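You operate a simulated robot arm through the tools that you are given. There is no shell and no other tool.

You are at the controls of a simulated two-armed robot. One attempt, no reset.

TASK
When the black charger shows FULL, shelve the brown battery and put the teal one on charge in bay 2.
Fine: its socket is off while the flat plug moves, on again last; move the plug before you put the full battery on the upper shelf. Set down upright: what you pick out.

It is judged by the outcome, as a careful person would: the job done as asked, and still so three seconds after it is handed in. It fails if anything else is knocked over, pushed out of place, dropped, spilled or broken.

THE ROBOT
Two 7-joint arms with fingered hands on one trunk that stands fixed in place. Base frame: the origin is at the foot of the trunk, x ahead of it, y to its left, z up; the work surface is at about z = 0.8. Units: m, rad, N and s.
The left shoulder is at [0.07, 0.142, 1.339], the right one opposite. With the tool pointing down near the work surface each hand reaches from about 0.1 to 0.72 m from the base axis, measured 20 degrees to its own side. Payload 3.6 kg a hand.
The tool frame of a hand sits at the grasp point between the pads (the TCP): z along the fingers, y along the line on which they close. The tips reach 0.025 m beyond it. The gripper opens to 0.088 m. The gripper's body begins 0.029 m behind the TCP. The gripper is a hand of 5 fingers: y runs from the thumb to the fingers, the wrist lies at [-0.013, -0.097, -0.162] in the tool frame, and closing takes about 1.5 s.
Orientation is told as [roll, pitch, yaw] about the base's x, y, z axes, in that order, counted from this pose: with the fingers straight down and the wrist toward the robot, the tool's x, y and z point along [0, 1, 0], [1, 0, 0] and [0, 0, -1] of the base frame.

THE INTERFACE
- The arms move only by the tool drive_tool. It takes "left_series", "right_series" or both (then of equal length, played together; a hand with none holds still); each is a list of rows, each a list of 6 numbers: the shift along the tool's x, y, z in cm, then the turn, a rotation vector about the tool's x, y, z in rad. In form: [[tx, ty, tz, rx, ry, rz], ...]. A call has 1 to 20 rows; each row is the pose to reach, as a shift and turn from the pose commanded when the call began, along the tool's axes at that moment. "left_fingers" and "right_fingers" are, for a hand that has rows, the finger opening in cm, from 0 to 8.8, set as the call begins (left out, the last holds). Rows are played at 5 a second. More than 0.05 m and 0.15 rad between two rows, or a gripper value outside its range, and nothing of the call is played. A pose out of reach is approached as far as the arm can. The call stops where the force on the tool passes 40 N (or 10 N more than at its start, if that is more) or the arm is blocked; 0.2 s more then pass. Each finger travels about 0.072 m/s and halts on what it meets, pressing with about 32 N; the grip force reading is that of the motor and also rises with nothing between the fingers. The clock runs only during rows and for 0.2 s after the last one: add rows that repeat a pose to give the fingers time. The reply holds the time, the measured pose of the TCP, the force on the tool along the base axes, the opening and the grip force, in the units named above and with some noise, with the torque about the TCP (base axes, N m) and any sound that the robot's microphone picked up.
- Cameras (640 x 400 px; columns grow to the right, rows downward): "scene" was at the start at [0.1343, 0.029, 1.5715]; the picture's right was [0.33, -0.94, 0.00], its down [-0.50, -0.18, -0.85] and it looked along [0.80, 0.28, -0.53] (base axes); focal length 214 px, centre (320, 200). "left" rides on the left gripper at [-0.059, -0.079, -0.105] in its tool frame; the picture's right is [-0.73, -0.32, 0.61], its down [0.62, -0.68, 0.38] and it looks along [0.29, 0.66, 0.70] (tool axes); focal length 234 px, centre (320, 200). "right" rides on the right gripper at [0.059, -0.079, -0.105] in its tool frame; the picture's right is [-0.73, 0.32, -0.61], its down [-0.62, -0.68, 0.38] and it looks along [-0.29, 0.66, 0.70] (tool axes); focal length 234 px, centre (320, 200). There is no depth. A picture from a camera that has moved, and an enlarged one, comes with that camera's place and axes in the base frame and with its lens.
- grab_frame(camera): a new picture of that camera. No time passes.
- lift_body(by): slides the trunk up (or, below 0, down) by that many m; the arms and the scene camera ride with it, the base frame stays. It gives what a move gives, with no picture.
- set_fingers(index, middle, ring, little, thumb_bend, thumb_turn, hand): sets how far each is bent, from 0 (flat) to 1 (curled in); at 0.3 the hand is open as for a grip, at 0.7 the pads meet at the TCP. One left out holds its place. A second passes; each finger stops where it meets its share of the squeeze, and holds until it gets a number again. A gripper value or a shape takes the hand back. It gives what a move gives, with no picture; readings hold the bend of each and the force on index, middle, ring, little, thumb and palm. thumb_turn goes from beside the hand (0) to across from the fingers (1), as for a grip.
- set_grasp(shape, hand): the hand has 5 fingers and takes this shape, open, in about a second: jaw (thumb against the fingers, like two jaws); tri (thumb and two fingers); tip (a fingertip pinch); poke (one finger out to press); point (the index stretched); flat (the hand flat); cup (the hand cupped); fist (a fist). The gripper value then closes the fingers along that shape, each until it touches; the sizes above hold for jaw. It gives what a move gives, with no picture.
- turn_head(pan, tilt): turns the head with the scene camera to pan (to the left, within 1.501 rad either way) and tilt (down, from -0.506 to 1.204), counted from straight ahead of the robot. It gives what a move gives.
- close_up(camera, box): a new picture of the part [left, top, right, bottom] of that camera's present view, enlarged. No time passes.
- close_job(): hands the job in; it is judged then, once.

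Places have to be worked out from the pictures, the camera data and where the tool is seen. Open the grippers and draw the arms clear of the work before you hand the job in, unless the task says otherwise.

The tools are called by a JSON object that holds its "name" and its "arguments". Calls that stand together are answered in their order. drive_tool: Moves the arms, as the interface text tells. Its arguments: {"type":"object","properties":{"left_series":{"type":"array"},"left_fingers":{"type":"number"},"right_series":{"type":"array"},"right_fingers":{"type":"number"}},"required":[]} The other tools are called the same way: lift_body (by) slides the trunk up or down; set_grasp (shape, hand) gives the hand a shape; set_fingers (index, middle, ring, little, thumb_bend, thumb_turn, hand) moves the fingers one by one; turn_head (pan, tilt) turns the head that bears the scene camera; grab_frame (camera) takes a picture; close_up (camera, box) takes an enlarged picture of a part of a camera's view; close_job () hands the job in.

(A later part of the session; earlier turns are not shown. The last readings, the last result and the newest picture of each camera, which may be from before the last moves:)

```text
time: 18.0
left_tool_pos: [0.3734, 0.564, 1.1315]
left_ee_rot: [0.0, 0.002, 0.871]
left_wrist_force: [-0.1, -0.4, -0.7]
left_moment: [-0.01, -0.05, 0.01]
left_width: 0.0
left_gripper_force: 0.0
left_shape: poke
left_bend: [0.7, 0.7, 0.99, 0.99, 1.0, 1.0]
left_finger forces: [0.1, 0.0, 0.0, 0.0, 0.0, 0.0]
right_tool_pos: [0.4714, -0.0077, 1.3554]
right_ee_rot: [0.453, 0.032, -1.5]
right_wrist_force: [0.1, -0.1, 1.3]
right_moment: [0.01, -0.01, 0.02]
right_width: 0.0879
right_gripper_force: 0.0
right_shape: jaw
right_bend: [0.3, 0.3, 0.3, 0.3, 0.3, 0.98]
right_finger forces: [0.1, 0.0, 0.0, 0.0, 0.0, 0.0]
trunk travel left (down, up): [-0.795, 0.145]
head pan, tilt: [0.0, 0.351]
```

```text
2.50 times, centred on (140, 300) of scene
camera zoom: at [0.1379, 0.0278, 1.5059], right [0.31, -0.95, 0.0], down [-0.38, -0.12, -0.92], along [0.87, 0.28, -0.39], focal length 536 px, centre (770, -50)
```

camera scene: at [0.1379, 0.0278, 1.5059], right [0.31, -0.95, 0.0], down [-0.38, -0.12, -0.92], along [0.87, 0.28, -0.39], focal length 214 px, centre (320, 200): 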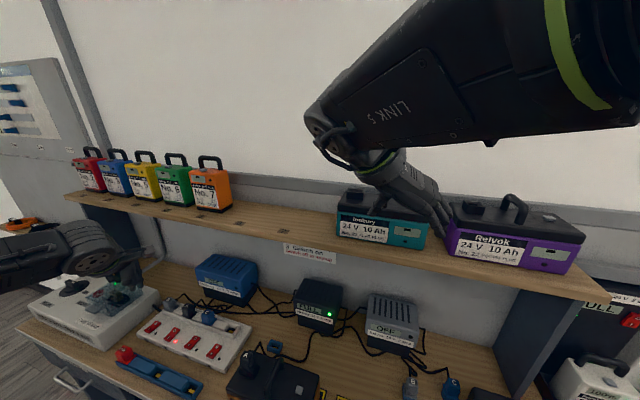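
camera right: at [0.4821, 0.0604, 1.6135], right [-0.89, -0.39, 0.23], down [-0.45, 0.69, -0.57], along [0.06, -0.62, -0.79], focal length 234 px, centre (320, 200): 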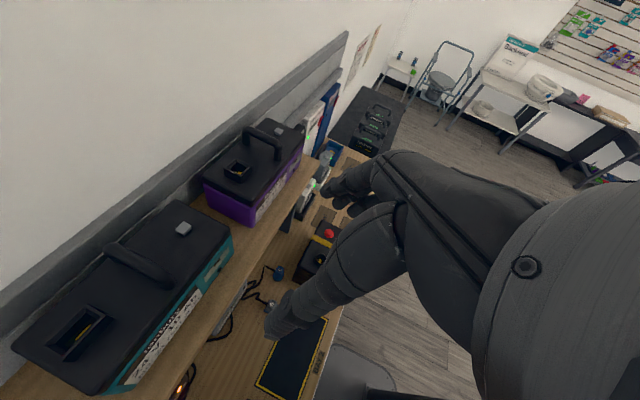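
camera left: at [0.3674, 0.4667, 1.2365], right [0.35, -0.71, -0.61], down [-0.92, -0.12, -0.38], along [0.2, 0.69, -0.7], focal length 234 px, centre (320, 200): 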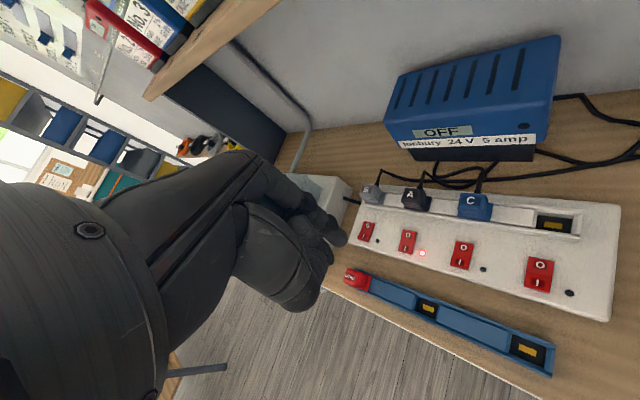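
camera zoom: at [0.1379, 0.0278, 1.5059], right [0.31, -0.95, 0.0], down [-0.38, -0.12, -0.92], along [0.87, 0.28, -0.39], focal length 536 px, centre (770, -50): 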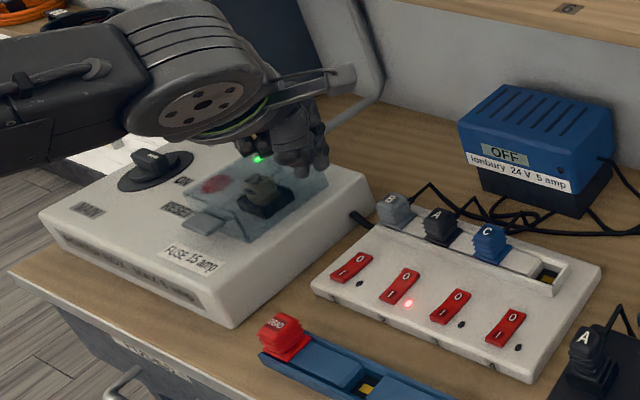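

The fingertip appears about 2.5 cm beyond the TCP as expected. Moving laterally then down to hover about 7 cm above the O half of switch 2.

{"name": "drive_tool", "arguments": {"left_series": [[-0.4, 2.5, 2, 0, 0, 0], [-0.8, 5, 4, 0, 0, 0], [-1.2, 7.5, 7, 0, 0, 0], [-1.5, 9.6, 10, 0, 0, 0], [-1.5, 9.6, 13, 0, 0, 0], [-1.5, 9.6, 16, 0, 0, 0], [-1.5, 9.6, 18, 0, 0, 0], [-1.5, 9.6, 20, 0, 0, 0]]}}

{"name": "grab_frame", "arguments": {"camera": "left"}}

{"name": "grab_frame", "arguments": {"camera": "scene"}}

```text
time: 19.8
left_tool_pos: [0.448, 0.6274, 0.9295]
left_ee_rot: [0.0, 0.0, 0.87]
left_wrist_force: [-0.2, -0.6, 0.3]
left_moment: [0.0, -0.01, -0.04]
left_width: 0.0
left_gripper_force: 0.1
left_shape: poke
left_bend: [0.7, 0.7, 0.99, 0.99, 1.0, 1.0]
left_finger forces: [0.0, 0.0, 0.0, 0.0, 0.0, 0.1]
right_tool_pos: [0.4731, -0.0074, 1.3541]
right_ee_rot: [0.451, 0.034, -1.501]
right_wrist_force: [1.3, -0.1, 0.8]
right_moment: [0.02, -0.03, -0.03]
right_width: 0.088
right_gripper_force: 0.1
right_shape: jaw
right_bend: [0.3, 0.3, 0.3, 0.3, 0.3, 0.98]
right_finger forces: [0.0, 0.1, 0.0, 0.0, 0.0, 0.1]
trunk travel left (down, up): [-0.795, 0.145]
head pan, tilt: [0.0, 0.351]
```

```text
taken
camera left: at [0.4419, 0.5301, 1.0351], right [0.35, -0.71, -0.61], down [-0.92, -0.12, -0.38], along [0.2, 0.69, -0.7], focal length 234 px, centre (320, 200)
```

left: 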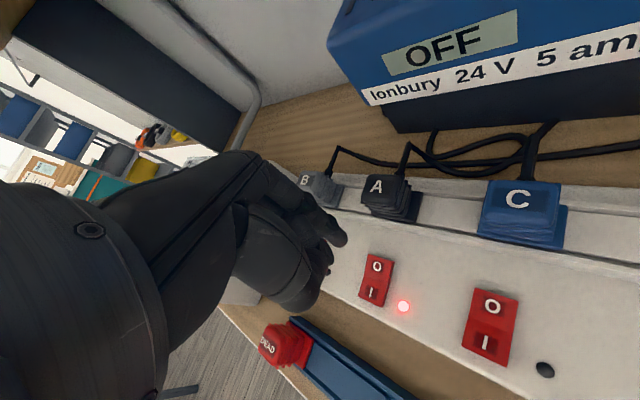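

```text
taken
camera scene: at [0.1384, 0.0278, 1.5069], right [0.3, -0.95, 0.0], down [-0.37, -0.12, -0.92], along [0.88, 0.28, -0.39], focal length 214 px, centre (320, 200)
```

scene: 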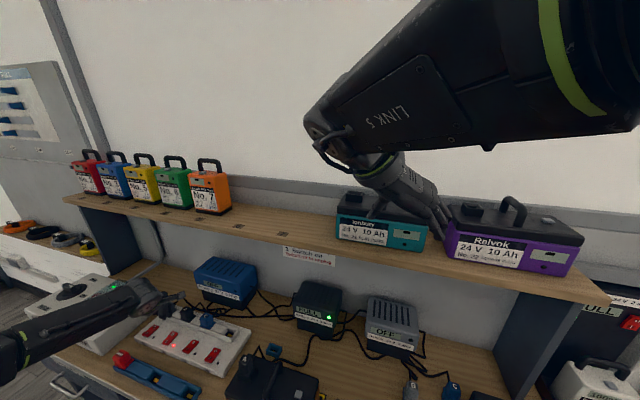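

Switch 2 refined: O at (0.449, 0.633), I at (0.428, 0.632). Two fingertips (index and middle) look extended, so I curl the middle finger to leave only the index for pressing.

{"name": "set_fingers", "arguments": {"hand": "left", "middle": 1.0}}

{"name": "close_up", "arguments": {"camera": "left", "box": [220, 160, 480, 330]}}

```text
time: 20.8
left_tool_pos: [0.4485, 0.6273, 0.9296]
left_ee_rot: [0.0, 0.0, 0.871]
left_wrist_force: [0.1, 0.1, -0.3]
left_moment: [0.01, -0.02, -0.04]
left_width: 0.0228
left_gripper_force: 0.1
left_shape: fingers
left_bend: [0.7, 1.0, 0.99, 0.99, 1.0, 1.0]
left_finger forces: [0.0, 0.0, 0.0, 0.0, 0.0, 0.1]
right_tool_pos: [0.4739, -0.0075, 1.3541]
right_ee_rot: [0.453, 0.034, -1.501]
right_wrist_force: [-0.7, 0.6, 1.0]
right_moment: [0.01, -0.02, 0.0]
right_width: 0.088
right_gripper_force: 0.0
right_shape: jaw
right_bend: [0.3, 0.3, 0.3, 0.3, 0.3, 0.98]
right_finger forces: [0.0, 0.0, 0.0, 0.0, 0.0, 0.0]
trunk travel left (down, up): [-0.795, 0.145]
head pan, tilt: [0.0, 0.351]
```

```text
2.35 times, centred on (350, 245) of left
camera zoom: at [0.442, 0.5299, 1.0355], right [0.35, -0.71, -0.61], down [-0.92, -0.12, -0.38], along [0.2, 0.69, -0.7], focal length 551 px, centre (249, 94)
```

zoom: 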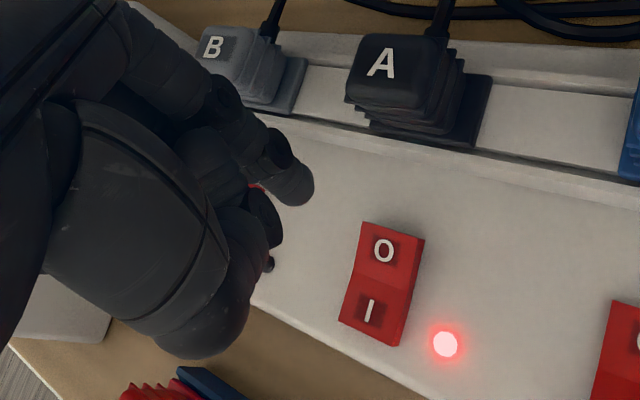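

Only the index is out now, with its tip at about (0.455, 0.626, 0.905). I shift over the O half and lower to about 2 cm above it, then check alignment.

{"name": "drive_tool", "arguments": {"left_series": [[0.3, 0.2, 1, 0, 0, 0], [0.6, 0.4, 2.5, 0, 0, 0], [0.6, 0.4, 4, 0, 0, 0], [0.6, 0.4, 5, 0, 0, 0]]}}

{"name": "grab_frame", "arguments": {"camera": "left"}}

{"name": "close_up", "arguments": {"camera": "scene", "box": [100, 260, 260, 360]}}

```text
time: 21.8
left_tool_pos: [0.4448, 0.6332, 0.8808]
left_ee_rot: [0.001, 0.0, 0.87]
left_wrist_force: [0.5, 0.0, 0.4]
left_moment: [0.01, 0.0, 0.01]
left_width: 0.0229
left_gripper_force: 0.0
left_shape: fingers
left_bend: [0.7, 1.0, 0.99, 0.99, 1.0, 1.0]
left_finger forces: [0.0, 0.0, 0.0, 0.1, 0.0, 0.1]
right_tool_pos: [0.473, -0.007, 1.3557]
right_ee_rot: [0.449, 0.033, -1.502]
right_wrist_force: [-0.5, -0.1, 0.5]
right_moment: [-0.02, 0.02, -0.01]
right_width: 0.0879
right_gripper_force: 0.0
right_shape: jaw
right_bend: [0.3, 0.3, 0.3, 0.3, 0.3, 0.98]
right_finger forces: [0.1, 0.0, 0.1, 0.1, 0.1, 0.0]
trunk travel left (down, up): [-0.795, 0.145]
head pan, tilt: [0.0, 0.351]
```

```text
taken
camera left: at [0.439, 0.5367, 0.9862], right [0.35, -0.71, -0.61], down [-0.92, -0.12, -0.38], along [0.2, 0.69, -0.7], focal length 234 px, centre (320, 200)
```

left: 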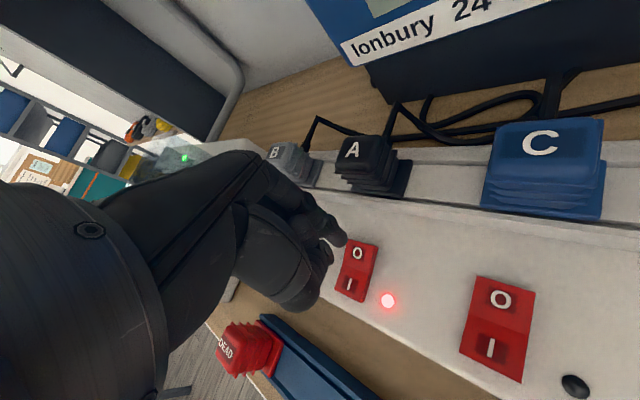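

```text
4.00 times, centred on (180, 310) of scene
camera zoom: at [0.1385, 0.0277, 1.5077], right [0.3, -0.95, 0.0], down [-0.36, -0.11, -0.93], along [0.88, 0.28, -0.38], focal length 858 px, centre (880, -240)
```

zoom: 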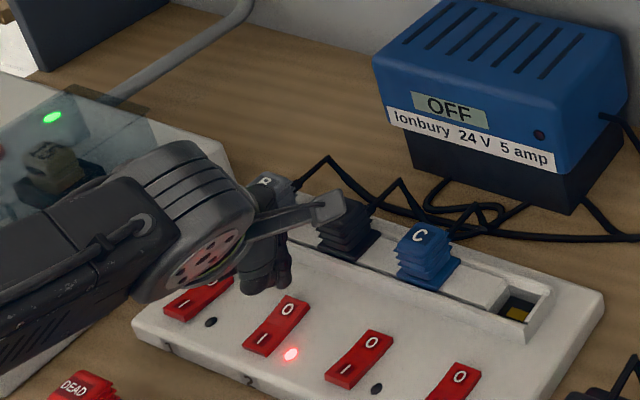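

The tip is aligned over the O half at about (0.452–0.454, 0.631). Pressing down in small steps.

{"name": "drive_tool", "arguments": {"left_series": [[0, 0, 0.8, 0, 0, 0], [0, 0, 1.2, 0, 0, 0], [0, 0, 1.6, 0, 0, 0], [0, 0, 1.9, 0, 0, 0], [0, 0, 2.2, 0, 0, 0], [0, 0, 2.5, 0, 0, 0]]}}

{"name": "grab_frame", "arguments": {"camera": "left"}}

```text
time: 23.2
left_tool_pos: [0.4459, 0.6345, 0.8559]
left_ee_rot: [0.001, -0.002, 0.873]
left_wrist_force: [0.8, -0.2, 0.2]
left_moment: [-0.02, -0.02, -0.01]
left_width: 0.0227
left_gripper_force: 0.0
left_shape: fingers
left_bend: [0.7, 1.0, 0.99, 0.99, 1.0, 1.0]
left_finger forces: [0.0, 0.1, 0.0, 0.0, 0.0, 0.1]
right_tool_pos: [0.4737, -0.0061, 1.3553]
right_ee_rot: [0.45, 0.032, -1.502]
right_wrist_force: [0.0, 0.0, 0.1]
right_moment: [0.01, 0.01, 0.0]
right_width: 0.0884
right_gripper_force: 0.0
right_shape: jaw
right_bend: [0.3, 0.3, 0.3, 0.3, 0.3, 0.98]
right_finger forces: [0.0, 0.0, 0.0, 0.1, 0.1, 0.0]
trunk travel left (down, up): [-0.795, 0.145]
head pan, tilt: [0.0, 0.351]
```

```text
taken
camera left: at [0.4391, 0.5374, 0.9616], right [0.35, -0.71, -0.61], down [-0.92, -0.12, -0.38], along [0.2, 0.69, -0.7], focal length 234 px, centre (320, 200)
```

left: 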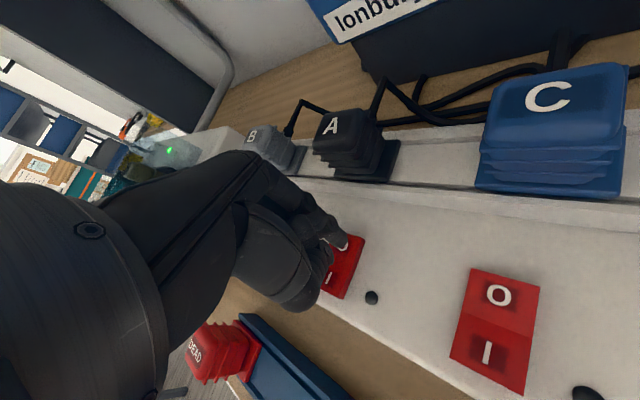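

The lamp of switch 2 is now dark. I lift the finger straight up and verify that it stays off.

{"name": "drive_tool", "arguments": {"left_series": [[0, 0, -2, 0, 0, 0], [0, 0, -5, 0, 0, 0], [0, 0, -8, 0, 0, 0], [0, -2, -11, 0, 0, 0], [0, -4, -14, 0, 0, 0]]}}

{"name": "close_up", "arguments": {"camera": "left", "box": [300, 160, 620, 360]}}

{"name": "close_up", "arguments": {"camera": "scene", "box": [100, 240, 420, 400]}}

```text
time: 24.4
left_tool_pos: [0.4187, 0.6026, 0.996]
left_ee_rot: [0.001, 0.0, 0.869]
left_wrist_force: [0.8, -0.2, 0.2]
left_moment: [0.02, 0.0, 0.07]
left_width: 0.0223
left_gripper_force: 0.0
left_shape: fingers
left_bend: [0.7, 1.0, 0.99, 0.99, 1.0, 1.0]
left_finger forces: [0.0, 0.1, 0.1, 0.1, 0.0, 0.0]
right_tool_pos: [0.4725, -0.0103, 1.3547]
right_ee_rot: [0.452, 0.034, -1.502]
right_wrist_force: [0.0, -0.5, -0.4]
right_moment: [0.01, -0.01, -0.03]
right_width: 0.0881
right_gripper_force: 0.0
right_shape: jaw
right_bend: [0.3, 0.3, 0.3, 0.3, 0.3, 0.98]
right_finger forces: [0.0, 0.0, 0.1, 0.0, 0.1, 0.0]
trunk travel left (down, up): [-0.795, 0.145]
head pan, tilt: [0.0, 0.351]
```

```text
2.00 times, centred on (460, 260) of left
camera zoom: at [0.4123, 0.5048, 1.1024], right [0.35, -0.71, -0.61], down [-0.92, -0.12, -0.38], along [0.2, 0.69, -0.7], focal length 468 px, centre (40, 80)
```

zoom: 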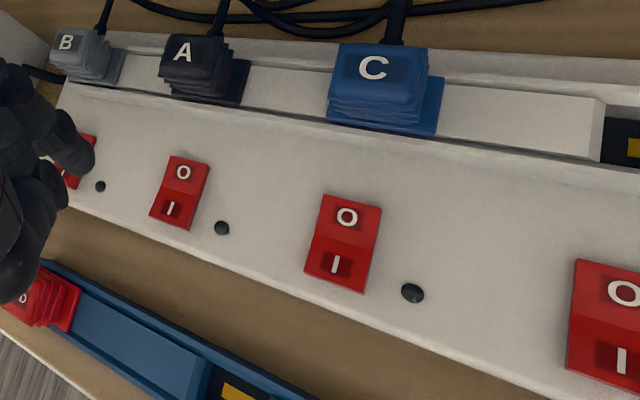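

```text
2.00 times, centred on (260, 320) of scene
camera zoom: at [0.138, 0.0252, 1.5086], right [0.3, -0.95, 0.0], down [-0.35, -0.11, -0.93], along [0.89, 0.28, -0.37], focal length 429 px, centre (440, -40)
```

zoom: 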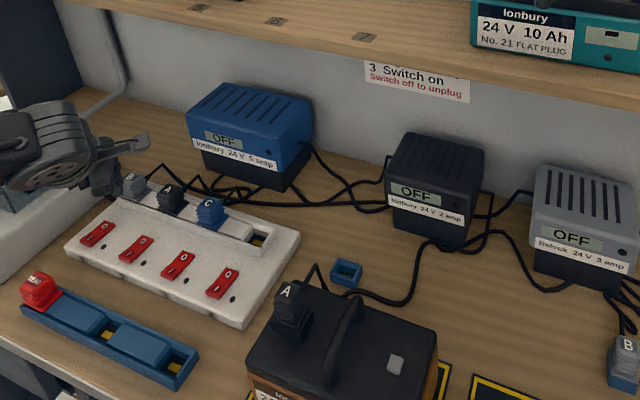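

Switch 2 stays off and the black charger shows OFF. I read the sign on the shelf edge and recheck the teal battery before picking it.

{"name": "close_up", "arguments": {"camera": "scene", "box": [270, 230, 350, 280]}}

{"name": "lift_body", "arguments": {"by": 0.14}}

{"name": "grab_frame", "arguments": {"camera": "scene"}}

```text
8.00 times, centred on (310, 255) of scene
camera zoom: at [0.138, 0.0252, 1.5086], right [0.3, -0.95, 0.0], down [-0.35, -0.11, -0.93], along [0.89, 0.28, -0.37], focal length 1716 px, centre (400, -240)
```

zoom: 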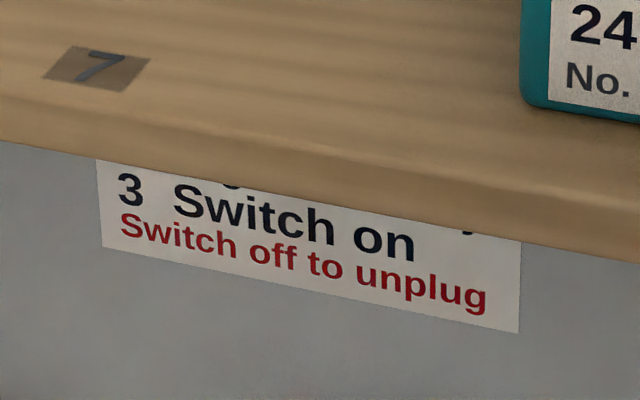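

```text
time: 26.1
left_tool_pos: [0.4198, 0.6047, 1.1362]
left_ee_rot: [-0.002, -0.001, 0.87]
left_wrist_force: [0.5, 0.3, -0.8]
left_moment: [0.02, 0.01, -0.01]
left_width: 0.0223
left_gripper_force: 0.2
left_shape: fingers
left_bend: [0.7, 1.0, 0.99, 0.99, 1.0, 1.0]
left_finger forces: [0.0, 0.0, 0.1, 0.0, 0.0, 0.1]
right_tool_pos: [0.4717, -0.0072, 1.4952]
right_ee_rot: [0.449, 0.033, -1.5]
right_wrist_force: [1.3, -0.2, 0.9]
right_moment: [-0.02, -0.01, 0.02]
right_width: 0.0878
right_gripper_force: 0.1
right_shape: jaw
right_bend: [0.3, 0.3, 0.3, 0.3, 0.3, 0.98]
right_finger forces: [0.0, 0.0, 0.1, 0.1, 0.0, 0.0]
trunk travel left (down, up): [-0.935, 0.005]
head pan, tilt: [0.0, 0.351]
```

```text
taken
camera scene: at [0.1386, 0.028, 1.6489], right [0.3, -0.95, 0.0], down [-0.35, -0.11, -0.93], along [0.89, 0.28, -0.36], focal length 214 px, centre (320, 200)
```

scene: 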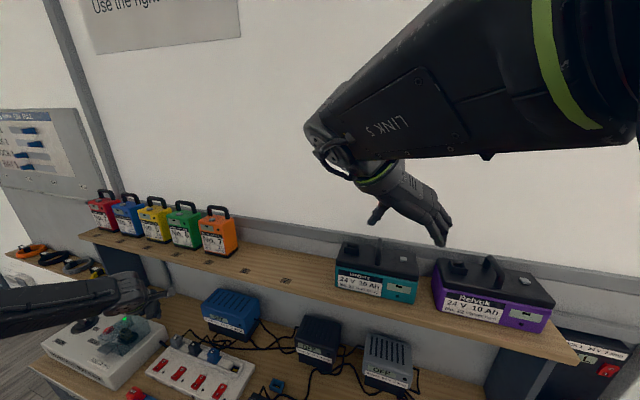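

There's a wall sign "Use the right…" worth reading; I tilt the head up briefly.

{"name": "turn_head", "arguments": {"pan": 0.45, "tilt": 0.05}}

{"name": "grab_frame", "arguments": {"camera": "scene"}}

```text
time: 27.0
left_tool_pos: [0.4188, 0.604, 1.1364]
left_ee_rot: [0.0, 0.0, 0.871]
left_wrist_force: [-0.2, -0.5, -0.1]
left_moment: [0.0, 0.01, 0.0]
left_width: 0.0226
left_gripper_force: 0.1
left_shape: fingers
left_bend: [0.7, 1.0, 0.99, 0.99, 1.0, 1.0]
left_finger forces: [0.0, 0.0, 0.1, 0.1, 0.0, 0.0]
right_tool_pos: [0.472, -0.0086, 1.4939]
right_ee_rot: [0.449, 0.027, -1.498]
right_wrist_force: [-0.3, -0.1, -0.9]
right_moment: [0.01, -0.01, 0.0]
right_width: 0.0878
right_gripper_force: 0.1
right_shape: jaw
right_bend: [0.3, 0.3, 0.3, 0.3, 0.3, 0.98]
right_finger forces: [0.0, 0.1, 0.0, 0.1, 0.1, 0.1]
trunk travel left (down, up): [-0.935, 0.005]
head pan, tilt: [0.45, 0.051]
```

```text
taken
camera scene: at [0.1321, 0.039, 1.6788], right [0.43, -0.9, 0.0], down [-0.05, -0.02, -1.0], along [0.9, 0.43, -0.05], focal length 214 px, centre (320, 200)
```

scene: 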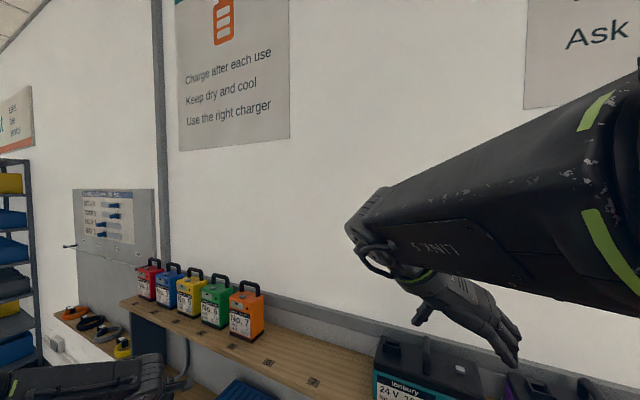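

Just general advice. Now the teal pick-up: I aim the head at it, narrow the right hand's opening to 5 cm (so thumb clears the socket), align yaw, and move above the handle at z≈1.44.

{"name": "turn_head", "arguments": {"pan": 0.1, "tilt": 0.6}}

{"name": "drive_tool", "arguments": {"right_series": [[2.7, -0.5, 2.4, -0.011, 0, 0.01], [5.4, -0.9, 4.8, -0.022, 0, 0.02], [8.1, -1.4, 7.3, -0.033, 0, 0.03], [10.9, -1.8, 9.7, -0.044, 0, 0.04], [13.6, -2.3, 12.1, -0.054, 0, 0.051]], "right_fingers": 5.0}}

{"name": "grab_frame", "arguments": {"camera": "scene"}}

{"name": "grab_frame", "arguments": {"camera": "right"}}

```text
time: 27.9
left_tool_pos: [0.4201, 0.6051, 1.135]
left_ee_rot: [0.0, 0.001, 0.87]
left_wrist_force: [1.0, 0.3, 0.6]
left_moment: [0.01, 0.0, 0.02]
left_width: 0.0227
left_gripper_force: 0.2
left_shape: fingers
left_bend: [0.7, 1.0, 0.99, 0.99, 1.0, 1.0]
left_finger forces: [0.1, 0.0, 0.1, 0.0, 0.1, 0.0]
right_tool_pos: [0.4724, -0.0069, 1.4942]
right_ee_rot: [0.449, 0.03, -1.499]
right_wrist_force: [-0.3, 0.1, 0.2]
right_moment: [0.0, -0.01, 0.0]
right_width: 0.0876
right_gripper_force: 0.0
right_shape: jaw
right_bend: [0.3, 0.3, 0.3, 0.3, 0.3, 0.98]
right_finger forces: [0.0, 0.0, 0.0, 0.1, 0.0, 0.1]
trunk travel left (down, up): [-0.935, 0.005]
head pan, tilt: [0.099, 0.6]
```

```text
time: 29.1
left_tool_pos: [0.4207, 0.6038, 1.1352]
left_ee_rot: [0.001, 0.001, 0.872]
left_wrist_force: [-0.4, 0.0, 0.3]
left_moment: [-0.01, -0.01, 0.04]
left_width: 0.0224
left_gripper_force: 0.0
left_shape: fingers
left_bend: [0.7, 1.0, 0.99, 0.99, 1.0, 1.0]
left_finger forces: [0.1, 0.1, 0.0, 0.0, 0.0, 0.0]
right_tool_pos: [0.5713, -0.0188, 1.4051]
right_ee_rot: [0.459, 0.013, -1.546]
right_wrist_force: [-0.9, -0.3, 0.0]
right_moment: [0.02, 0.04, -0.01]
right_width: 0.0503
right_gripper_force: 0.0
right_shape: jaw
right_bend: [0.74, 0.42, 0.38, 0.43, 0.66, 1.0]
right_finger forces: [0.0, 0.1, 0.0, 0.0, 0.0, 0.0]
right hand out of reach, approached as far as the arm can: row 1, 2, 3, 4, 5
trunk travel left (down, up): [-0.935, 0.005]
head pan, tilt: [0.099, 0.6]
```

```text
taken
camera scene: at [0.1394, 0.0085, 1.6281], right [0.1, -1.0, 0.0], down [-0.56, -0.06, -0.82], along [0.82, 0.08, -0.57], focal length 214 px, centre (320, 200)
```

scene: 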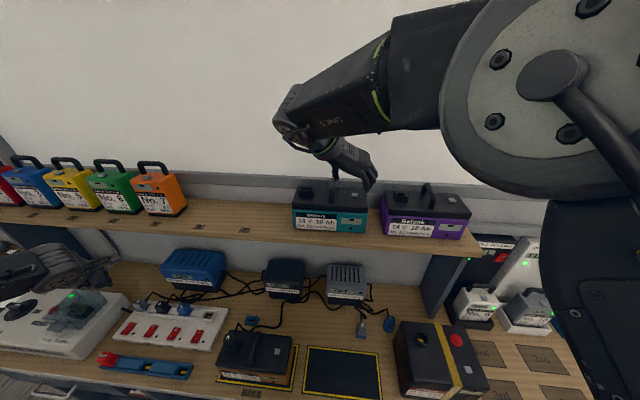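

```text
taken
camera right: at [0.5755, 0.0601, 1.5265], right [-0.91, -0.35, 0.22], down [-0.41, 0.68, -0.61], along [0.06, -0.65, -0.76], focal length 234 px, centre (320, 200)
```

right: 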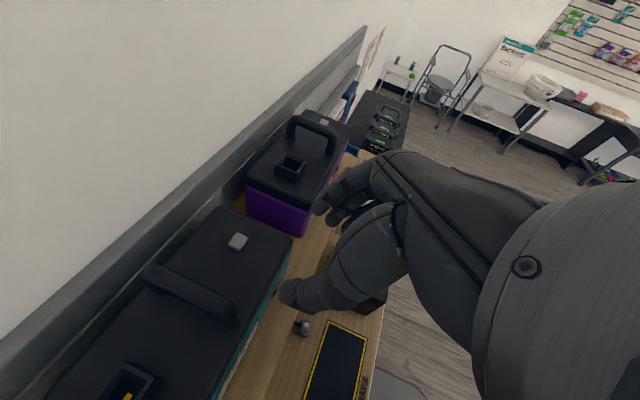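

The arm clipped at x≈0.57 with tilt 0.46. I'll try more forward tilt (0.8) while moving to about (0.62, 0.02, 1.43) to see whether that comes into reach.

{"name": "drive_tool", "arguments": {"right_series": [[0, -0.9, -1.5, 0, 0.1, 0], [1.5, -1.9, -1.5, 0, 0.2, 0], [3, -2.9, -1, 0, 0.28, 0], [4.5, -3.8, -0.5, 0, 0.34, 0], [5.6, -3.8, 0, 0, 0.34, 0], [5.6, -3.8, 0, 0, 0.34, 0]]}}

{"name": "grab_frame", "arguments": {"camera": "scene"}}

{"name": "grab_frame", "arguments": {"camera": "right"}}

```text
time: 30.7
left_tool_pos: [0.4186, 0.6039, 1.1357]
left_ee_rot: [-0.001, -0.001, 0.87]
left_wrist_force: [-0.1, 0.3, 0.5]
left_moment: [0.0, 0.03, 0.0]
left_width: 0.0226
left_gripper_force: 0.0
left_shape: fingers
left_bend: [0.7, 1.0, 0.99, 0.99, 1.0, 1.0]
left_finger forces: [0.1, 0.1, 0.0, 0.0, 0.1, 0.0]
right_tool_pos: [0.6339, -0.0114, 1.4407]
right_ee_rot: [0.785, 0.056, -1.623]
right_wrist_force: [-0.7, 0.2, 0.2]
right_moment: [0.0, 0.0, 0.01]
right_width: 0.05
right_gripper_force: 0.0
right_shape: jaw
right_bend: [0.74, 0.42, 0.38, 0.43, 0.66, 1.0]
right_finger forces: [0.0, 0.1, 0.0, 0.0, 0.0, 0.0]
trunk travel left (down, up): [-0.935, 0.005]
head pan, tilt: [0.099, 0.6]
stopped in row 6 (right hand): the arm was blocked; the commanded pose is now the measured one
```

```text
taken
camera scene: at [0.1379, 0.0079, 1.6282], right [0.1, -0.99, 0.0], down [-0.56, -0.06, -0.83], along [0.82, 0.08, -0.56], focal length 214 px, centre (320, 200)
```

scene: 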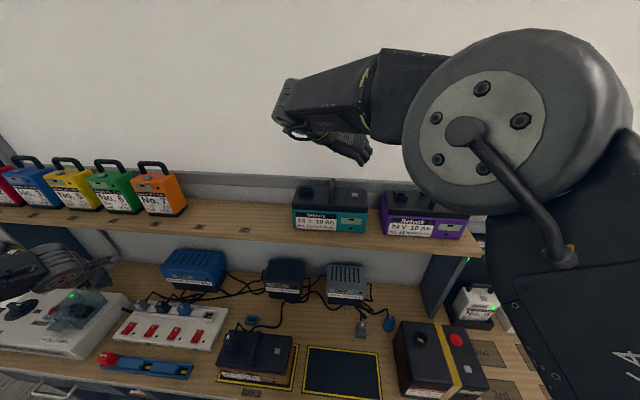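

```text
taken
camera right: at [0.6051, 0.0632, 1.5609], right [-0.96, -0.27, -0.1], down [-0.14, 0.73, -0.67], along [0.25, -0.63, -0.73], focal length 234 px, centre (320, 200)
```

right: 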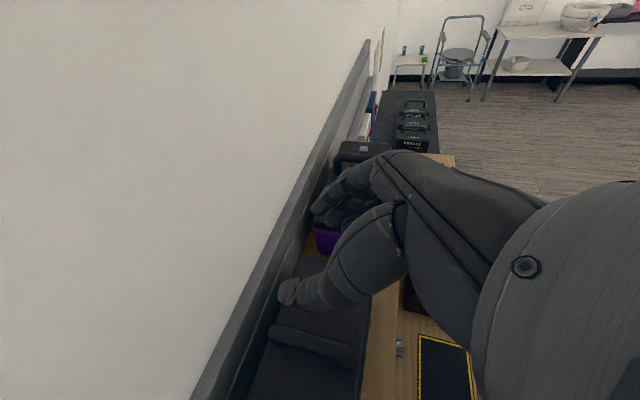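

The arm stalled a little off target (y −0.011). From there I'll try gently moving left and down toward above the handle, fixing the small rotation errors.

{"name": "drive_tool", "arguments": {"right_series": [[-0.2, -0.6, 0.4, 0, 0, -0.02], [-0.3, -1.2, 0.8, 0, 0, -0.04], [-0.5, -1.9, 1.2, 0, 0, -0.06], [-0.6, -2.5, 1.6, 0, 0, -0.076], [-0.8, -3.2, 2.0, 0, 0, -0.076], [-0.8, -3.8, 2.0, 0, 0, -0.076], [-0.8, -3.8, 2.0, 0, 0, -0.076]]}}

{"name": "grab_frame", "arguments": {"camera": "scene"}}

{"name": "grab_frame", "arguments": {"camera": "right"}}

```text
time: 32.3
left_tool_pos: [0.4193, 0.605, 1.1361]
left_ee_rot: [0.0, 0.001, 0.871]
left_wrist_force: [-0.3, 0.4, -0.2]
left_moment: [-0.02, -0.02, 0.01]
left_width: 0.0225
left_gripper_force: 0.0
left_shape: fingers
left_bend: [0.7, 1.0, 0.99, 0.99, 1.0, 1.0]
left_finger forces: [0.0, 0.0, 0.1, 0.1, 0.0, 0.0]
right_tool_pos: [0.6485, 0.001, 1.4255]
right_ee_rot: [0.785, 0.02, -1.586]
right_wrist_force: [0.5, 0.1, -0.4]
right_moment: [0.02, -0.02, -0.03]
right_width: 0.0507
right_gripper_force: 0.0
right_shape: jaw
right_bend: [0.74, 0.42, 0.38, 0.43, 0.66, 1.0]
right_finger forces: [0.0, 0.0, 0.0, 0.0, 0.0, 0.0]
right hand out of reach, approached as far as the arm can: row 5, 6, 7
trunk travel left (down, up): [-0.935, 0.005]
head pan, tilt: [0.099, 0.6]
```

```text
taken
camera scene: at [0.138, 0.0083, 1.6282], right [0.1, -1.0, 0.0], down [-0.56, -0.06, -0.82], along [0.82, 0.08, -0.57], focal length 214 px, centre (320, 200)
```

scene: 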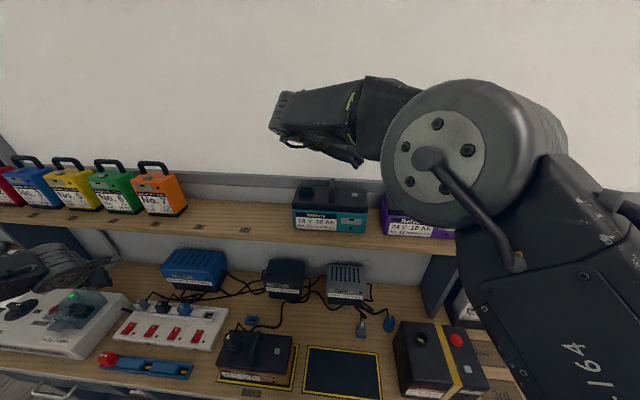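

```text
taken
camera right: at [0.6165, 0.0787, 1.5427], right [-0.95, -0.31, -0.09], down [-0.16, 0.7, -0.7], along [0.28, -0.65, -0.71], focal length 234 px, centre (320, 200)
```

right: 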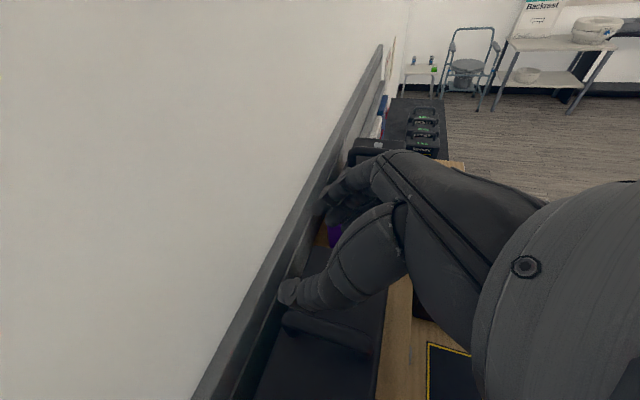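

The right hand can't quite get to y=0.027 there, but mirrored, the left arm can (its limit is on the other side). I'll use the left arm for the teal battery, so first withdraw the right arm back and to the right.

{"name": "drive_tool", "arguments": {"right_series": [[1.0, 0, -3.0, 0, 0, 0], [-0.5, 2.0, -5.5, 0, 0, 0], [-2.5, 4.5, -8.0, 0, 0, 0], [-4.5, 7.0, -10.5, 0, 0, 0], [-6.5, 9.5, -13.0, 0, 0, 0], [-8.5, 12, -15.5, 0, 0, 0], [-10.5, 14.5, -18, 0, 0, 0], [-12.5, 17, -20.5, 0, 0, 0]]}}

{"name": "grab_frame", "arguments": {"camera": "scene"}}

```text
time: 34.1
left_tool_pos: [0.42, 0.6039, 1.1368]
left_ee_rot: [0.0, -0.002, 0.871]
left_wrist_force: [-0.7, 0.4, -1.3]
left_moment: [0.01, 0.03, -0.02]
left_width: 0.0225
left_gripper_force: 0.0
left_shape: fingers
left_bend: [0.7, 1.0, 0.99, 0.99, 1.0, 1.0]
left_finger forces: [0.0, 0.0, 0.1, 0.0, 0.1, 0.0]
right_tool_pos: [0.4312, -0.151, 1.4611]
right_ee_rot: [0.787, 0.0, -1.563]
right_wrist_force: [-0.9, -0.8, 0.6]
right_moment: [-0.02, -0.01, -0.02]
right_width: 0.0502
right_gripper_force: 0.1
right_shape: jaw
right_bend: [0.74, 0.42, 0.38, 0.43, 0.66, 1.0]
right_finger forces: [0.0, 0.0, 0.0, 0.0, 0.0, 0.1]
right hand out of reach, approached as far as the arm can: row 1, 8
trunk travel left (down, up): [-0.935, 0.005]
head pan, tilt: [0.099, 0.6]
```

```text
taken
camera scene: at [0.1393, 0.0067, 1.6281], right [0.1, -1.0, 0.0], down [-0.56, -0.06, -0.82], along [0.82, 0.08, -0.57], focal length 214 px, centre (320, 200)
```

scene: 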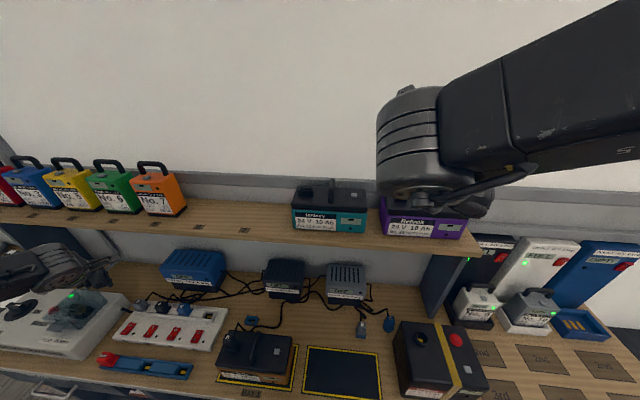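

Right arm is clear of the teal. I set the left hand back to jaw, then move it in front of the shelf while turning to yaw +90°, and park the right arm further right.

{"name": "set_grasp", "arguments": {"shape": "jaw", "hand": "left"}}

{"name": "drive_tool", "arguments": {"left_series": [[-2, -3.2, -2.4, 0, 0, -0.0875], [-4.1, -6.4, -4.8, 0, 0, -0.175], [-6.2, -9.6, -7.2, 0, 0, -0.2625], [-8.2, -12.9, -9.6, 0, 0, -0.35], [-10.3, -16.1, -12, 0, 0, -0.4375], [-12.4, -19.3, -14.4, 0, 0, -0.525], [-14.4, -22.5, -16.8, 0, 0, -0.6125], [-16.5, -25.8, -19.3, 0, 0, -0.7]], "right_series": [[-1, 2.2, -0.5, 0, 0, 0], [-2, 4.5, -1, 0, 0, 0], [-3, 6.7, -1.5, 0, 0, 0], [-4, 9, -2, 0, 0, 0], [-5, 11.2, -2.5, 0, 0, 0], [-6, 13.5, -3, 0, 0, 0], [-7, 15.7, -3.5, 0, 0, 0], [-7.8, 18, -3.5, 0, 0, 0]]}}

{"name": "grab_frame", "arguments": {"camera": "scene"}}

```text
time: 35.0
left_tool_pos: [0.419, 0.6052, 1.136]
left_ee_rot: [0.002, -0.001, 0.869]
left_wrist_force: [-0.3, 0.7, 0.3]
left_moment: [0.0, 0.0, -0.01]
left_width: 0.0881
left_gripper_force: 0.1
left_shape: jaw
left_bend: [0.3, 0.3, 0.3, 0.3, 0.3, 0.98]
left_finger forces: [0.0, 0.0, 0.0, 0.1, 0.0, 0.1]
right_tool_pos: [0.4296, -0.1479, 1.4609]
right_ee_rot: [0.788, -0.003, -1.561]
right_wrist_force: [-0.3, 0.4, -0.8]
right_moment: [-0.01, 0.0, -0.03]
right_width: 0.0501
right_gripper_force: 0.2
right_shape: jaw
right_bend: [0.74, 0.42, 0.38, 0.43, 0.66, 1.0]
right_finger forces: [0.1, 0.1, 0.0, 0.0, 0.1, 0.0]
trunk travel left (down, up): [-0.935, 0.005]
head pan, tilt: [0.099, 0.6]
```

```text
time: 36.8
left_tool_pos: [0.3744, 0.3099, 1.3191]
left_ee_rot: [-0.003, 0.004, 1.568]
left_wrist_force: [-0.2, -0.6, -0.3]
left_moment: [-0.04, 0.0, 0.0]
left_width: 0.088
left_gripper_force: 0.0
left_shape: jaw
left_bend: [0.3, 0.3, 0.3, 0.3, 0.3, 0.98]
left_finger forces: [0.0, 0.1, 0.0, 0.0, 0.0, 0.0]
left hand out of reach, approached as far as the arm can: row 8
right_tool_pos: [0.4032, -0.2461, 1.3949]
right_ee_rot: [0.788, 0.0, -1.562]
right_wrist_force: [-0.7, -0.2, 0.1]
right_moment: [0.0, -0.01, 0.04]
right_width: 0.0502
right_gripper_force: 0.1
right_shape: jaw
right_bend: [0.74, 0.42, 0.38, 0.43, 0.66, 1.0]
right_finger forces: [0.1, 0.1, 0.0, 0.0, 0.1, 0.0]
right hand out of reach, approached as far as the arm can: row 1, 2, 3, 4, 5, 6, 7, 8
trunk travel left (down, up): [-0.935, 0.005]
head pan, tilt: [0.099, 0.6]
```

```text
taken
camera scene: at [0.1378, 0.0042, 1.6282], right [0.1, -1.0, 0.0], down [-0.56, -0.05, -0.83], along [0.82, 0.08, -0.56], focal length 214 px, centre (320, 200)
```

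scene: 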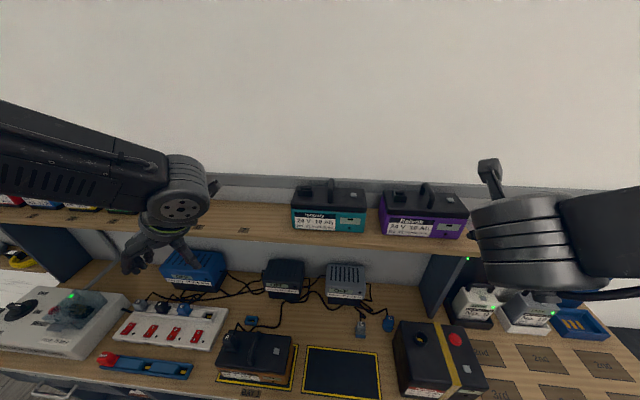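

Left hand is at (0.37, 0.31, 1.32) with yaw +90°. Before crossing toward the centre, I park the right arm properly: undo its tilt and yaw and move it to the right.

{"name": "drive_tool", "arguments": {"right_series": [[0, 0.5, 0, 0, -0.13, 0], [0, 1, 0, 0, -0.26, 0], [0, 1.5, 0, 0, -0.39, 0], [0, 2, 0, 0, -0.52, 0], [0, 2.5, 0, 0, -0.65, 0], [0, 3, 0, 0, -0.78, 0]]}}

{"name": "drive_tool", "arguments": {"right_series": [[-0.5, 1, 0, 0, 0, -0.143], [-1, 2, 0, 0, 0, -0.286], [-1.5, 3, 0, 0, 0, -0.429], [-2, 4, 0, 0, 0, -0.571], [-2.5, 5, 0, 0, 0, -0.714], [-3, 6, 0, 0, 0, -0.857], [-3.5, 7, 0, 0, 0, -1.0], [-4, 8, 0, 0, 0, -1.143], [-4.5, 9, 0, 0, 0, -1.286], [-5, 10, 0, 0, 0, -1.428], [-5.5, 11, 0, 0, 0, -1.571]]}}

{"name": "grab_frame", "arguments": {"camera": "scene"}}

```text
time: 38.2
left_tool_pos: [0.3749, 0.3143, 1.3178]
left_ee_rot: [-0.004, 0.007, 1.568]
left_wrist_force: [1.0, 0.7, -0.2]
left_moment: [-0.01, -0.01, 0.0]
left_width: 0.0878
left_gripper_force: 0.0
left_shape: jaw
left_bend: [0.3, 0.3, 0.3, 0.3, 0.3, 0.98]
left_finger forces: [0.0, 0.0, 0.1, 0.1, 0.1, 0.0]
right_tool_pos: [0.3877, -0.1927, 1.3478]
right_ee_rot: [0.009, -0.002, -1.561]
right_wrist_force: [-0.2, -0.3, 0.5]
right_moment: [0.01, 0.01, 0.0]
right_width: 0.0501
right_gripper_force: 0.1
right_shape: jaw
right_bend: [0.74, 0.42, 0.38, 0.43, 0.66, 1.0]
right_finger forces: [0.0, 0.1, 0.1, 0.0, 0.1, 0.1]
right hand out of reach, approached as far as the arm can: row 2, 3, 4, 5, 6
trunk travel left (down, up): [-0.935, 0.005]
head pan, tilt: [0.099, 0.6]
```

```text
time: 40.6
left_tool_pos: [0.3737, 0.3139, 1.3189]
left_ee_rot: [-0.004, 0.005, 1.568]
left_wrist_force: [-0.1, 0.1, -0.3]
left_moment: [0.02, -0.01, 0.01]
left_width: 0.0878
left_gripper_force: 0.0
left_shape: jaw
left_bend: [0.3, 0.3, 0.3, 0.3, 0.3, 0.98]
left_finger forces: [0.1, 0.0, 0.0, 0.0, 0.1, 0.0]
right_tool_pos: [0.3701, -0.2758, 1.3432]
right_ee_rot: [-0.003, -0.006, 0.011]
right_wrist_force: [-0.1, -0.6, 1.2]
right_moment: [0.02, -0.01, -0.02]
right_width: 0.05
right_gripper_force: 0.1
right_shape: jaw
right_bend: [0.74, 0.42, 0.38, 0.43, 0.66, 1.0]
right_finger forces: [0.0, 0.0, 0.0, 0.0, 0.0, 0.0]
right hand out of reach, approached as far as the arm can: row 6, 7, 8, 9, 10, 11
trunk travel left (down, up): [-0.935, 0.005]
head pan, tilt: [0.099, 0.6]
```

```text
taken
camera scene: at [0.1377, 0.0074, 1.6283], right [0.1, -1.0, 0.0], down [-0.56, -0.06, -0.83], along [0.82, 0.08, -0.56], focal length 214 px, centre (320, 200)
```

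scene: 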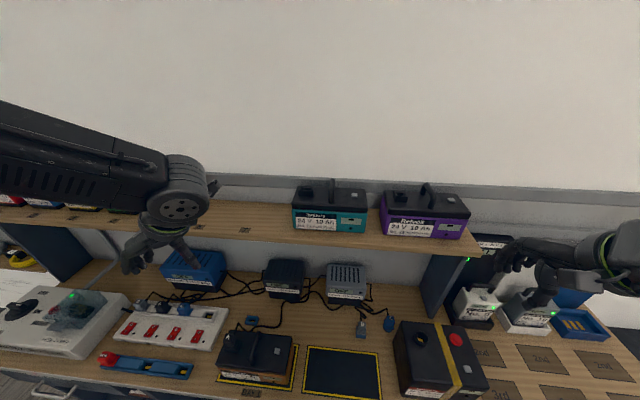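

Right arm is now at yaw 0 on the right side; I move it out further while the left hand crosses toward the centre, tilting forward.

{"name": "drive_tool", "arguments": {"left_series": [[-1.2, -3.7, -2, 0, -0.11, 0], [-2.4, -7.4, -4, 0, -0.22, 0], [-3.6, -11.1, -6, 0, -0.33, 0], [-4.9, -14.8, -8, 0, -0.44, 0], [-6.1, -18.5, -10, 0, -0.55, 0], [-7.3, -22.2, -12, 0, -0.66, 0], [-8.6, -26, -14, 0, -0.77, 0]], "right_series": [[-2, -1.2, 0, 0, 0, 0], [-4, -2.4, 0, 0, 0, 0], [-6, -3.6, 0, 0, 0, 0], [-8, -4.8, 0, 0, 0, 0], [-10, -6, 0, 0, 0, 0], [-12, -7.2, 0, 0, 0, 0], [-14, -8.4, 0, 0, 0, 0]]}}

{"name": "grab_frame", "arguments": {"camera": "scene"}}

{"name": "grab_frame", "arguments": {"camera": "left"}}

```text
time: 42.2
left_tool_pos: [0.4447, 0.2448, 1.4556]
left_ee_rot: [-0.783, 0.034, 1.528]
left_wrist_force: [-1.0, -1.2, 1.0]
left_moment: [-0.01, 0.01, -0.03]
left_width: 0.0881
left_gripper_force: 0.0
left_shape: jaw
left_bend: [0.3, 0.3, 0.3, 0.3, 0.3, 0.98]
left_finger forces: [0.0, 0.1, 0.1, 0.0, 0.0, 0.1]
left hand out of reach, approached as far as the arm can: row 1, 2, 3, 4, 5, 6, 7
right_tool_pos: [0.2857, -0.4181, 1.3443]
right_ee_rot: [-0.003, -0.011, 0.006]
right_wrist_force: [-0.8, 0.0, 0.0]
right_moment: [-0.01, -0.03, -0.02]
right_width: 0.0498
right_gripper_force: 0.0
right_shape: jaw
right_bend: [0.74, 0.42, 0.38, 0.43, 0.66, 1.0]
right_finger forces: [0.1, 0.1, 0.0, 0.1, 0.0, 0.1]
right hand out of reach, approached as far as the arm can: row 1, 2
trunk travel left (down, up): [-0.935, 0.005]
head pan, tilt: [0.099, 0.6]
```

```text
taken
camera scene: at [0.1344, 0.0067, 1.6285], right [0.1, -1.0, 0.0], down [-0.56, -0.06, -0.83], along [0.82, 0.08, -0.56], focal length 214 px, centre (320, 200)
```

scene: 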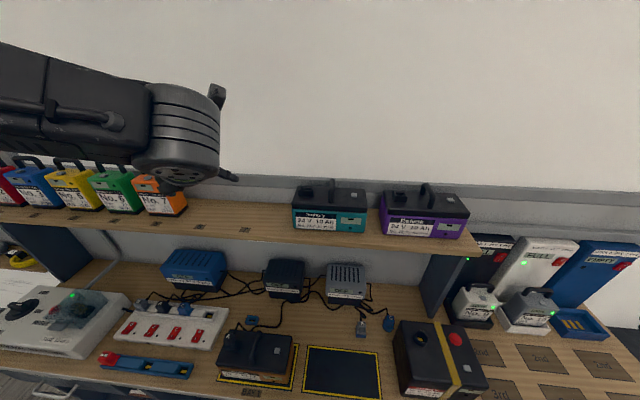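

```text
taken
camera left: at [0.4091, 0.1712, 1.5745], right [0.93, -0.36, 0.09], down [-0.2, -0.7, -0.69], along [0.31, 0.62, -0.72], focal length 234 px, centre (320, 200)
```

left: 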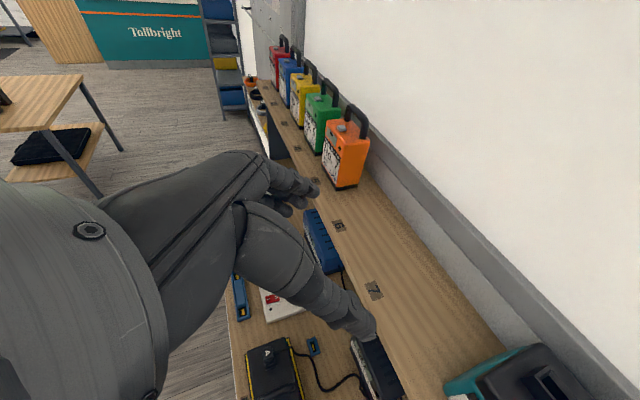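

The left hand reached the tilted pose but lagged in y (0.245). From this tilted pose I try moving in −y toward the teal again.

{"name": "drive_tool", "arguments": {"left_series": [[0, -2.5, 0, 0, 0, 0], [0, -5, 0, 0, 0, 0], [0, -7.5, 0, 0, 0, 0], [0, -10, 0, 0, 0, 0], [0, -12.5, 0, 0, 0, 0], [0, -15, 0, 0, 0, 0], [0, -17.5, 0, 0, 0, 0]]}}

{"name": "grab_frame", "arguments": {"camera": "scene"}}

```text
time: 43.8
left_tool_pos: [0.4481, 0.2461, 1.4532]
left_ee_rot: [-0.777, 0.034, 1.529]
left_wrist_force: [-0.3, 0.1, -0.8]
left_moment: [-0.01, 0.0, -0.01]
left_width: 0.0881
left_gripper_force: 0.1
left_shape: jaw
left_bend: [0.3, 0.3, 0.3, 0.3, 0.3, 0.98]
left_finger forces: [0.0, 0.0, 0.1, 0.0, 0.1, 0.0]
left hand out of reach, approached as far as the arm can: row 1, 2, 3, 4, 5, 6, 7
right_tool_pos: [0.2873, -0.4157, 1.3441]
right_ee_rot: [-0.003, -0.006, 0.009]
right_wrist_force: [-0.3, -0.4, 0.1]
right_moment: [0.0, -0.01, 0.02]
right_width: 0.0503
right_gripper_force: 0.2
right_shape: jaw
right_bend: [0.74, 0.42, 0.38, 0.43, 0.66, 1.0]
right_finger forces: [0.0, 0.0, 0.0, 0.0, 0.0, 0.0]
trunk travel left (down, up): [-0.935, 0.005]
head pan, tilt: [0.099, 0.6]
```

```text
taken
camera scene: at [0.1382, 0.0082, 1.6282], right [0.1, -1.0, 0.0], down [-0.56, -0.06, -0.82], along [0.82, 0.08, -0.57], focal length 214 px, centre (320, 200)
```

scene: 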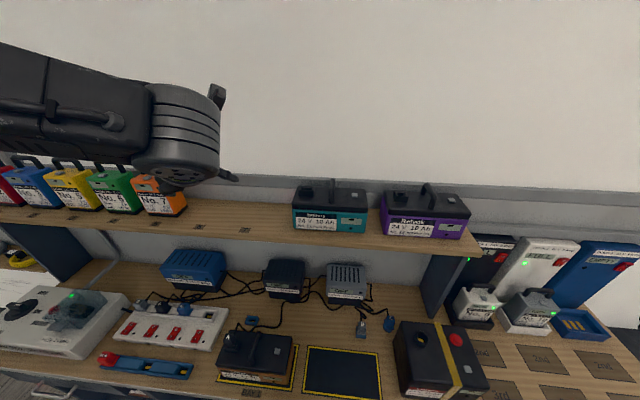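

That branch of the arm is stuck at a joint limit. I'll go back to an untilted, yaw-0 pose and repeat with the left arm the mirrored path that worked for the right arm.

{"name": "drive_tool", "arguments": {"left_series": [[2, 0, 0.8, 0, 0.13, 0], [4, 0, 1.6, 0, 0.26, 0], [6, 0, 2.4, 0, 0.39, 0], [8, 0, 3.2, 0, 0.52, 0], [10, 0, 4, 0, 0.65, 0], [12, 0, 5, 0, 0.78, 0]]}}

{"name": "drive_tool", "arguments": {"left_series": [[0, 0, 0, 0, 0, 0.14], [0, 0, 0, 0, 0, 0.28], [0, 0, 0, 0, 0, 0.42], [0, 0, 0, 0, 0, 0.56], [0, 0, 0, 0, 0, 0.7], [0, 0, 0, 0, 0, 0.84], [0, 0, 0, 0, 0, 0.98], [0, 0, 0, 0, 0, 1.12], [0, 0, 0, 0, 0, 1.26], [0, 0, 0, 0, 0, 1.4], [0, 0, 0, 0, 0, 1.53]]}}

{"name": "grab_frame", "arguments": {"camera": "scene"}}

```text
time: 45.2
left_tool_pos: [0.3842, 0.2858, 1.3105]
left_ee_rot: [-0.006, 0.048, 1.524]
left_wrist_force: [-0.2, -0.7, -0.3]
left_moment: [0.02, 0.02, -0.02]
left_width: 0.0881
left_gripper_force: 0.0
left_shape: jaw
left_bend: [0.3, 0.3, 0.3, 0.3, 0.3, 0.98]
left_finger forces: [0.0, 0.0, 0.1, 0.1, 0.1, 0.1]
left hand out of reach, approached as far as the arm can: row 2, 3, 4, 5, 6
right_tool_pos: [0.2882, -0.415, 1.3443]
right_ee_rot: [-0.004, -0.004, 0.008]
right_wrist_force: [0.5, 0.0, 0.9]
right_moment: [0.0, -0.03, 0.03]
right_width: 0.0499
right_gripper_force: 0.0
right_shape: jaw
right_bend: [0.74, 0.42, 0.38, 0.43, 0.66, 1.0]
right_finger forces: [0.0, 0.1, 0.0, 0.0, 0.0, 0.0]
trunk travel left (down, up): [-0.935, 0.005]
head pan, tilt: [0.099, 0.6]
```

```text
time: 47.6
left_tool_pos: [0.381, 0.2849, 1.3111]
left_ee_rot: [-0.034, 0.001, -0.003]
left_wrist_force: [-0.3, 0.4, 0.4]
left_moment: [-0.04, 0.02, -0.01]
left_width: 0.0879
left_gripper_force: 0.0
left_shape: jaw
left_bend: [0.3, 0.3, 0.3, 0.3, 0.3, 0.98]
left_finger forces: [0.0, 0.1, 0.1, 0.0, 0.0, 0.1]
left hand out of reach, approached as far as the arm can: row 8, 9
right_tool_pos: [0.2888, -0.4157, 1.343]
right_ee_rot: [-0.005, -0.007, 0.008]
right_wrist_force: [0.5, -0.1, -0.6]
right_moment: [0.0, -0.05, -0.01]
right_width: 0.0497
right_gripper_force: 0.1
right_shape: jaw
right_bend: [0.74, 0.42, 0.38, 0.43, 0.66, 1.0]
right_finger forces: [0.1, 0.0, 0.1, 0.0, 0.0, 0.0]
trunk travel left (down, up): [-0.935, 0.005]
head pan, tilt: [0.099, 0.6]
```

```text
taken
camera scene: at [0.1377, 0.009, 1.6283], right [0.1, -1.0, 0.0], down [-0.56, -0.06, -0.83], along [0.82, 0.08, -0.56], focal length 214 px, centre (320, 200)
```

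scene: 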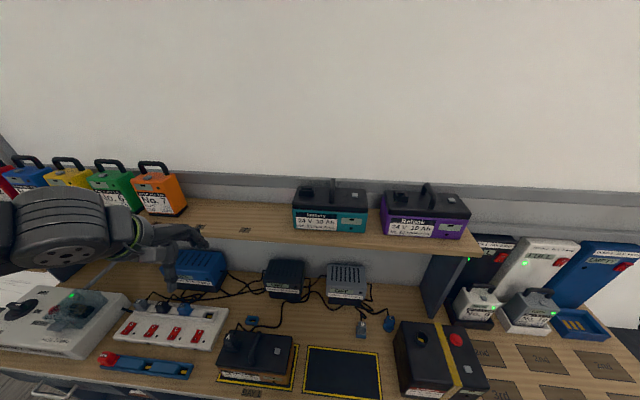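

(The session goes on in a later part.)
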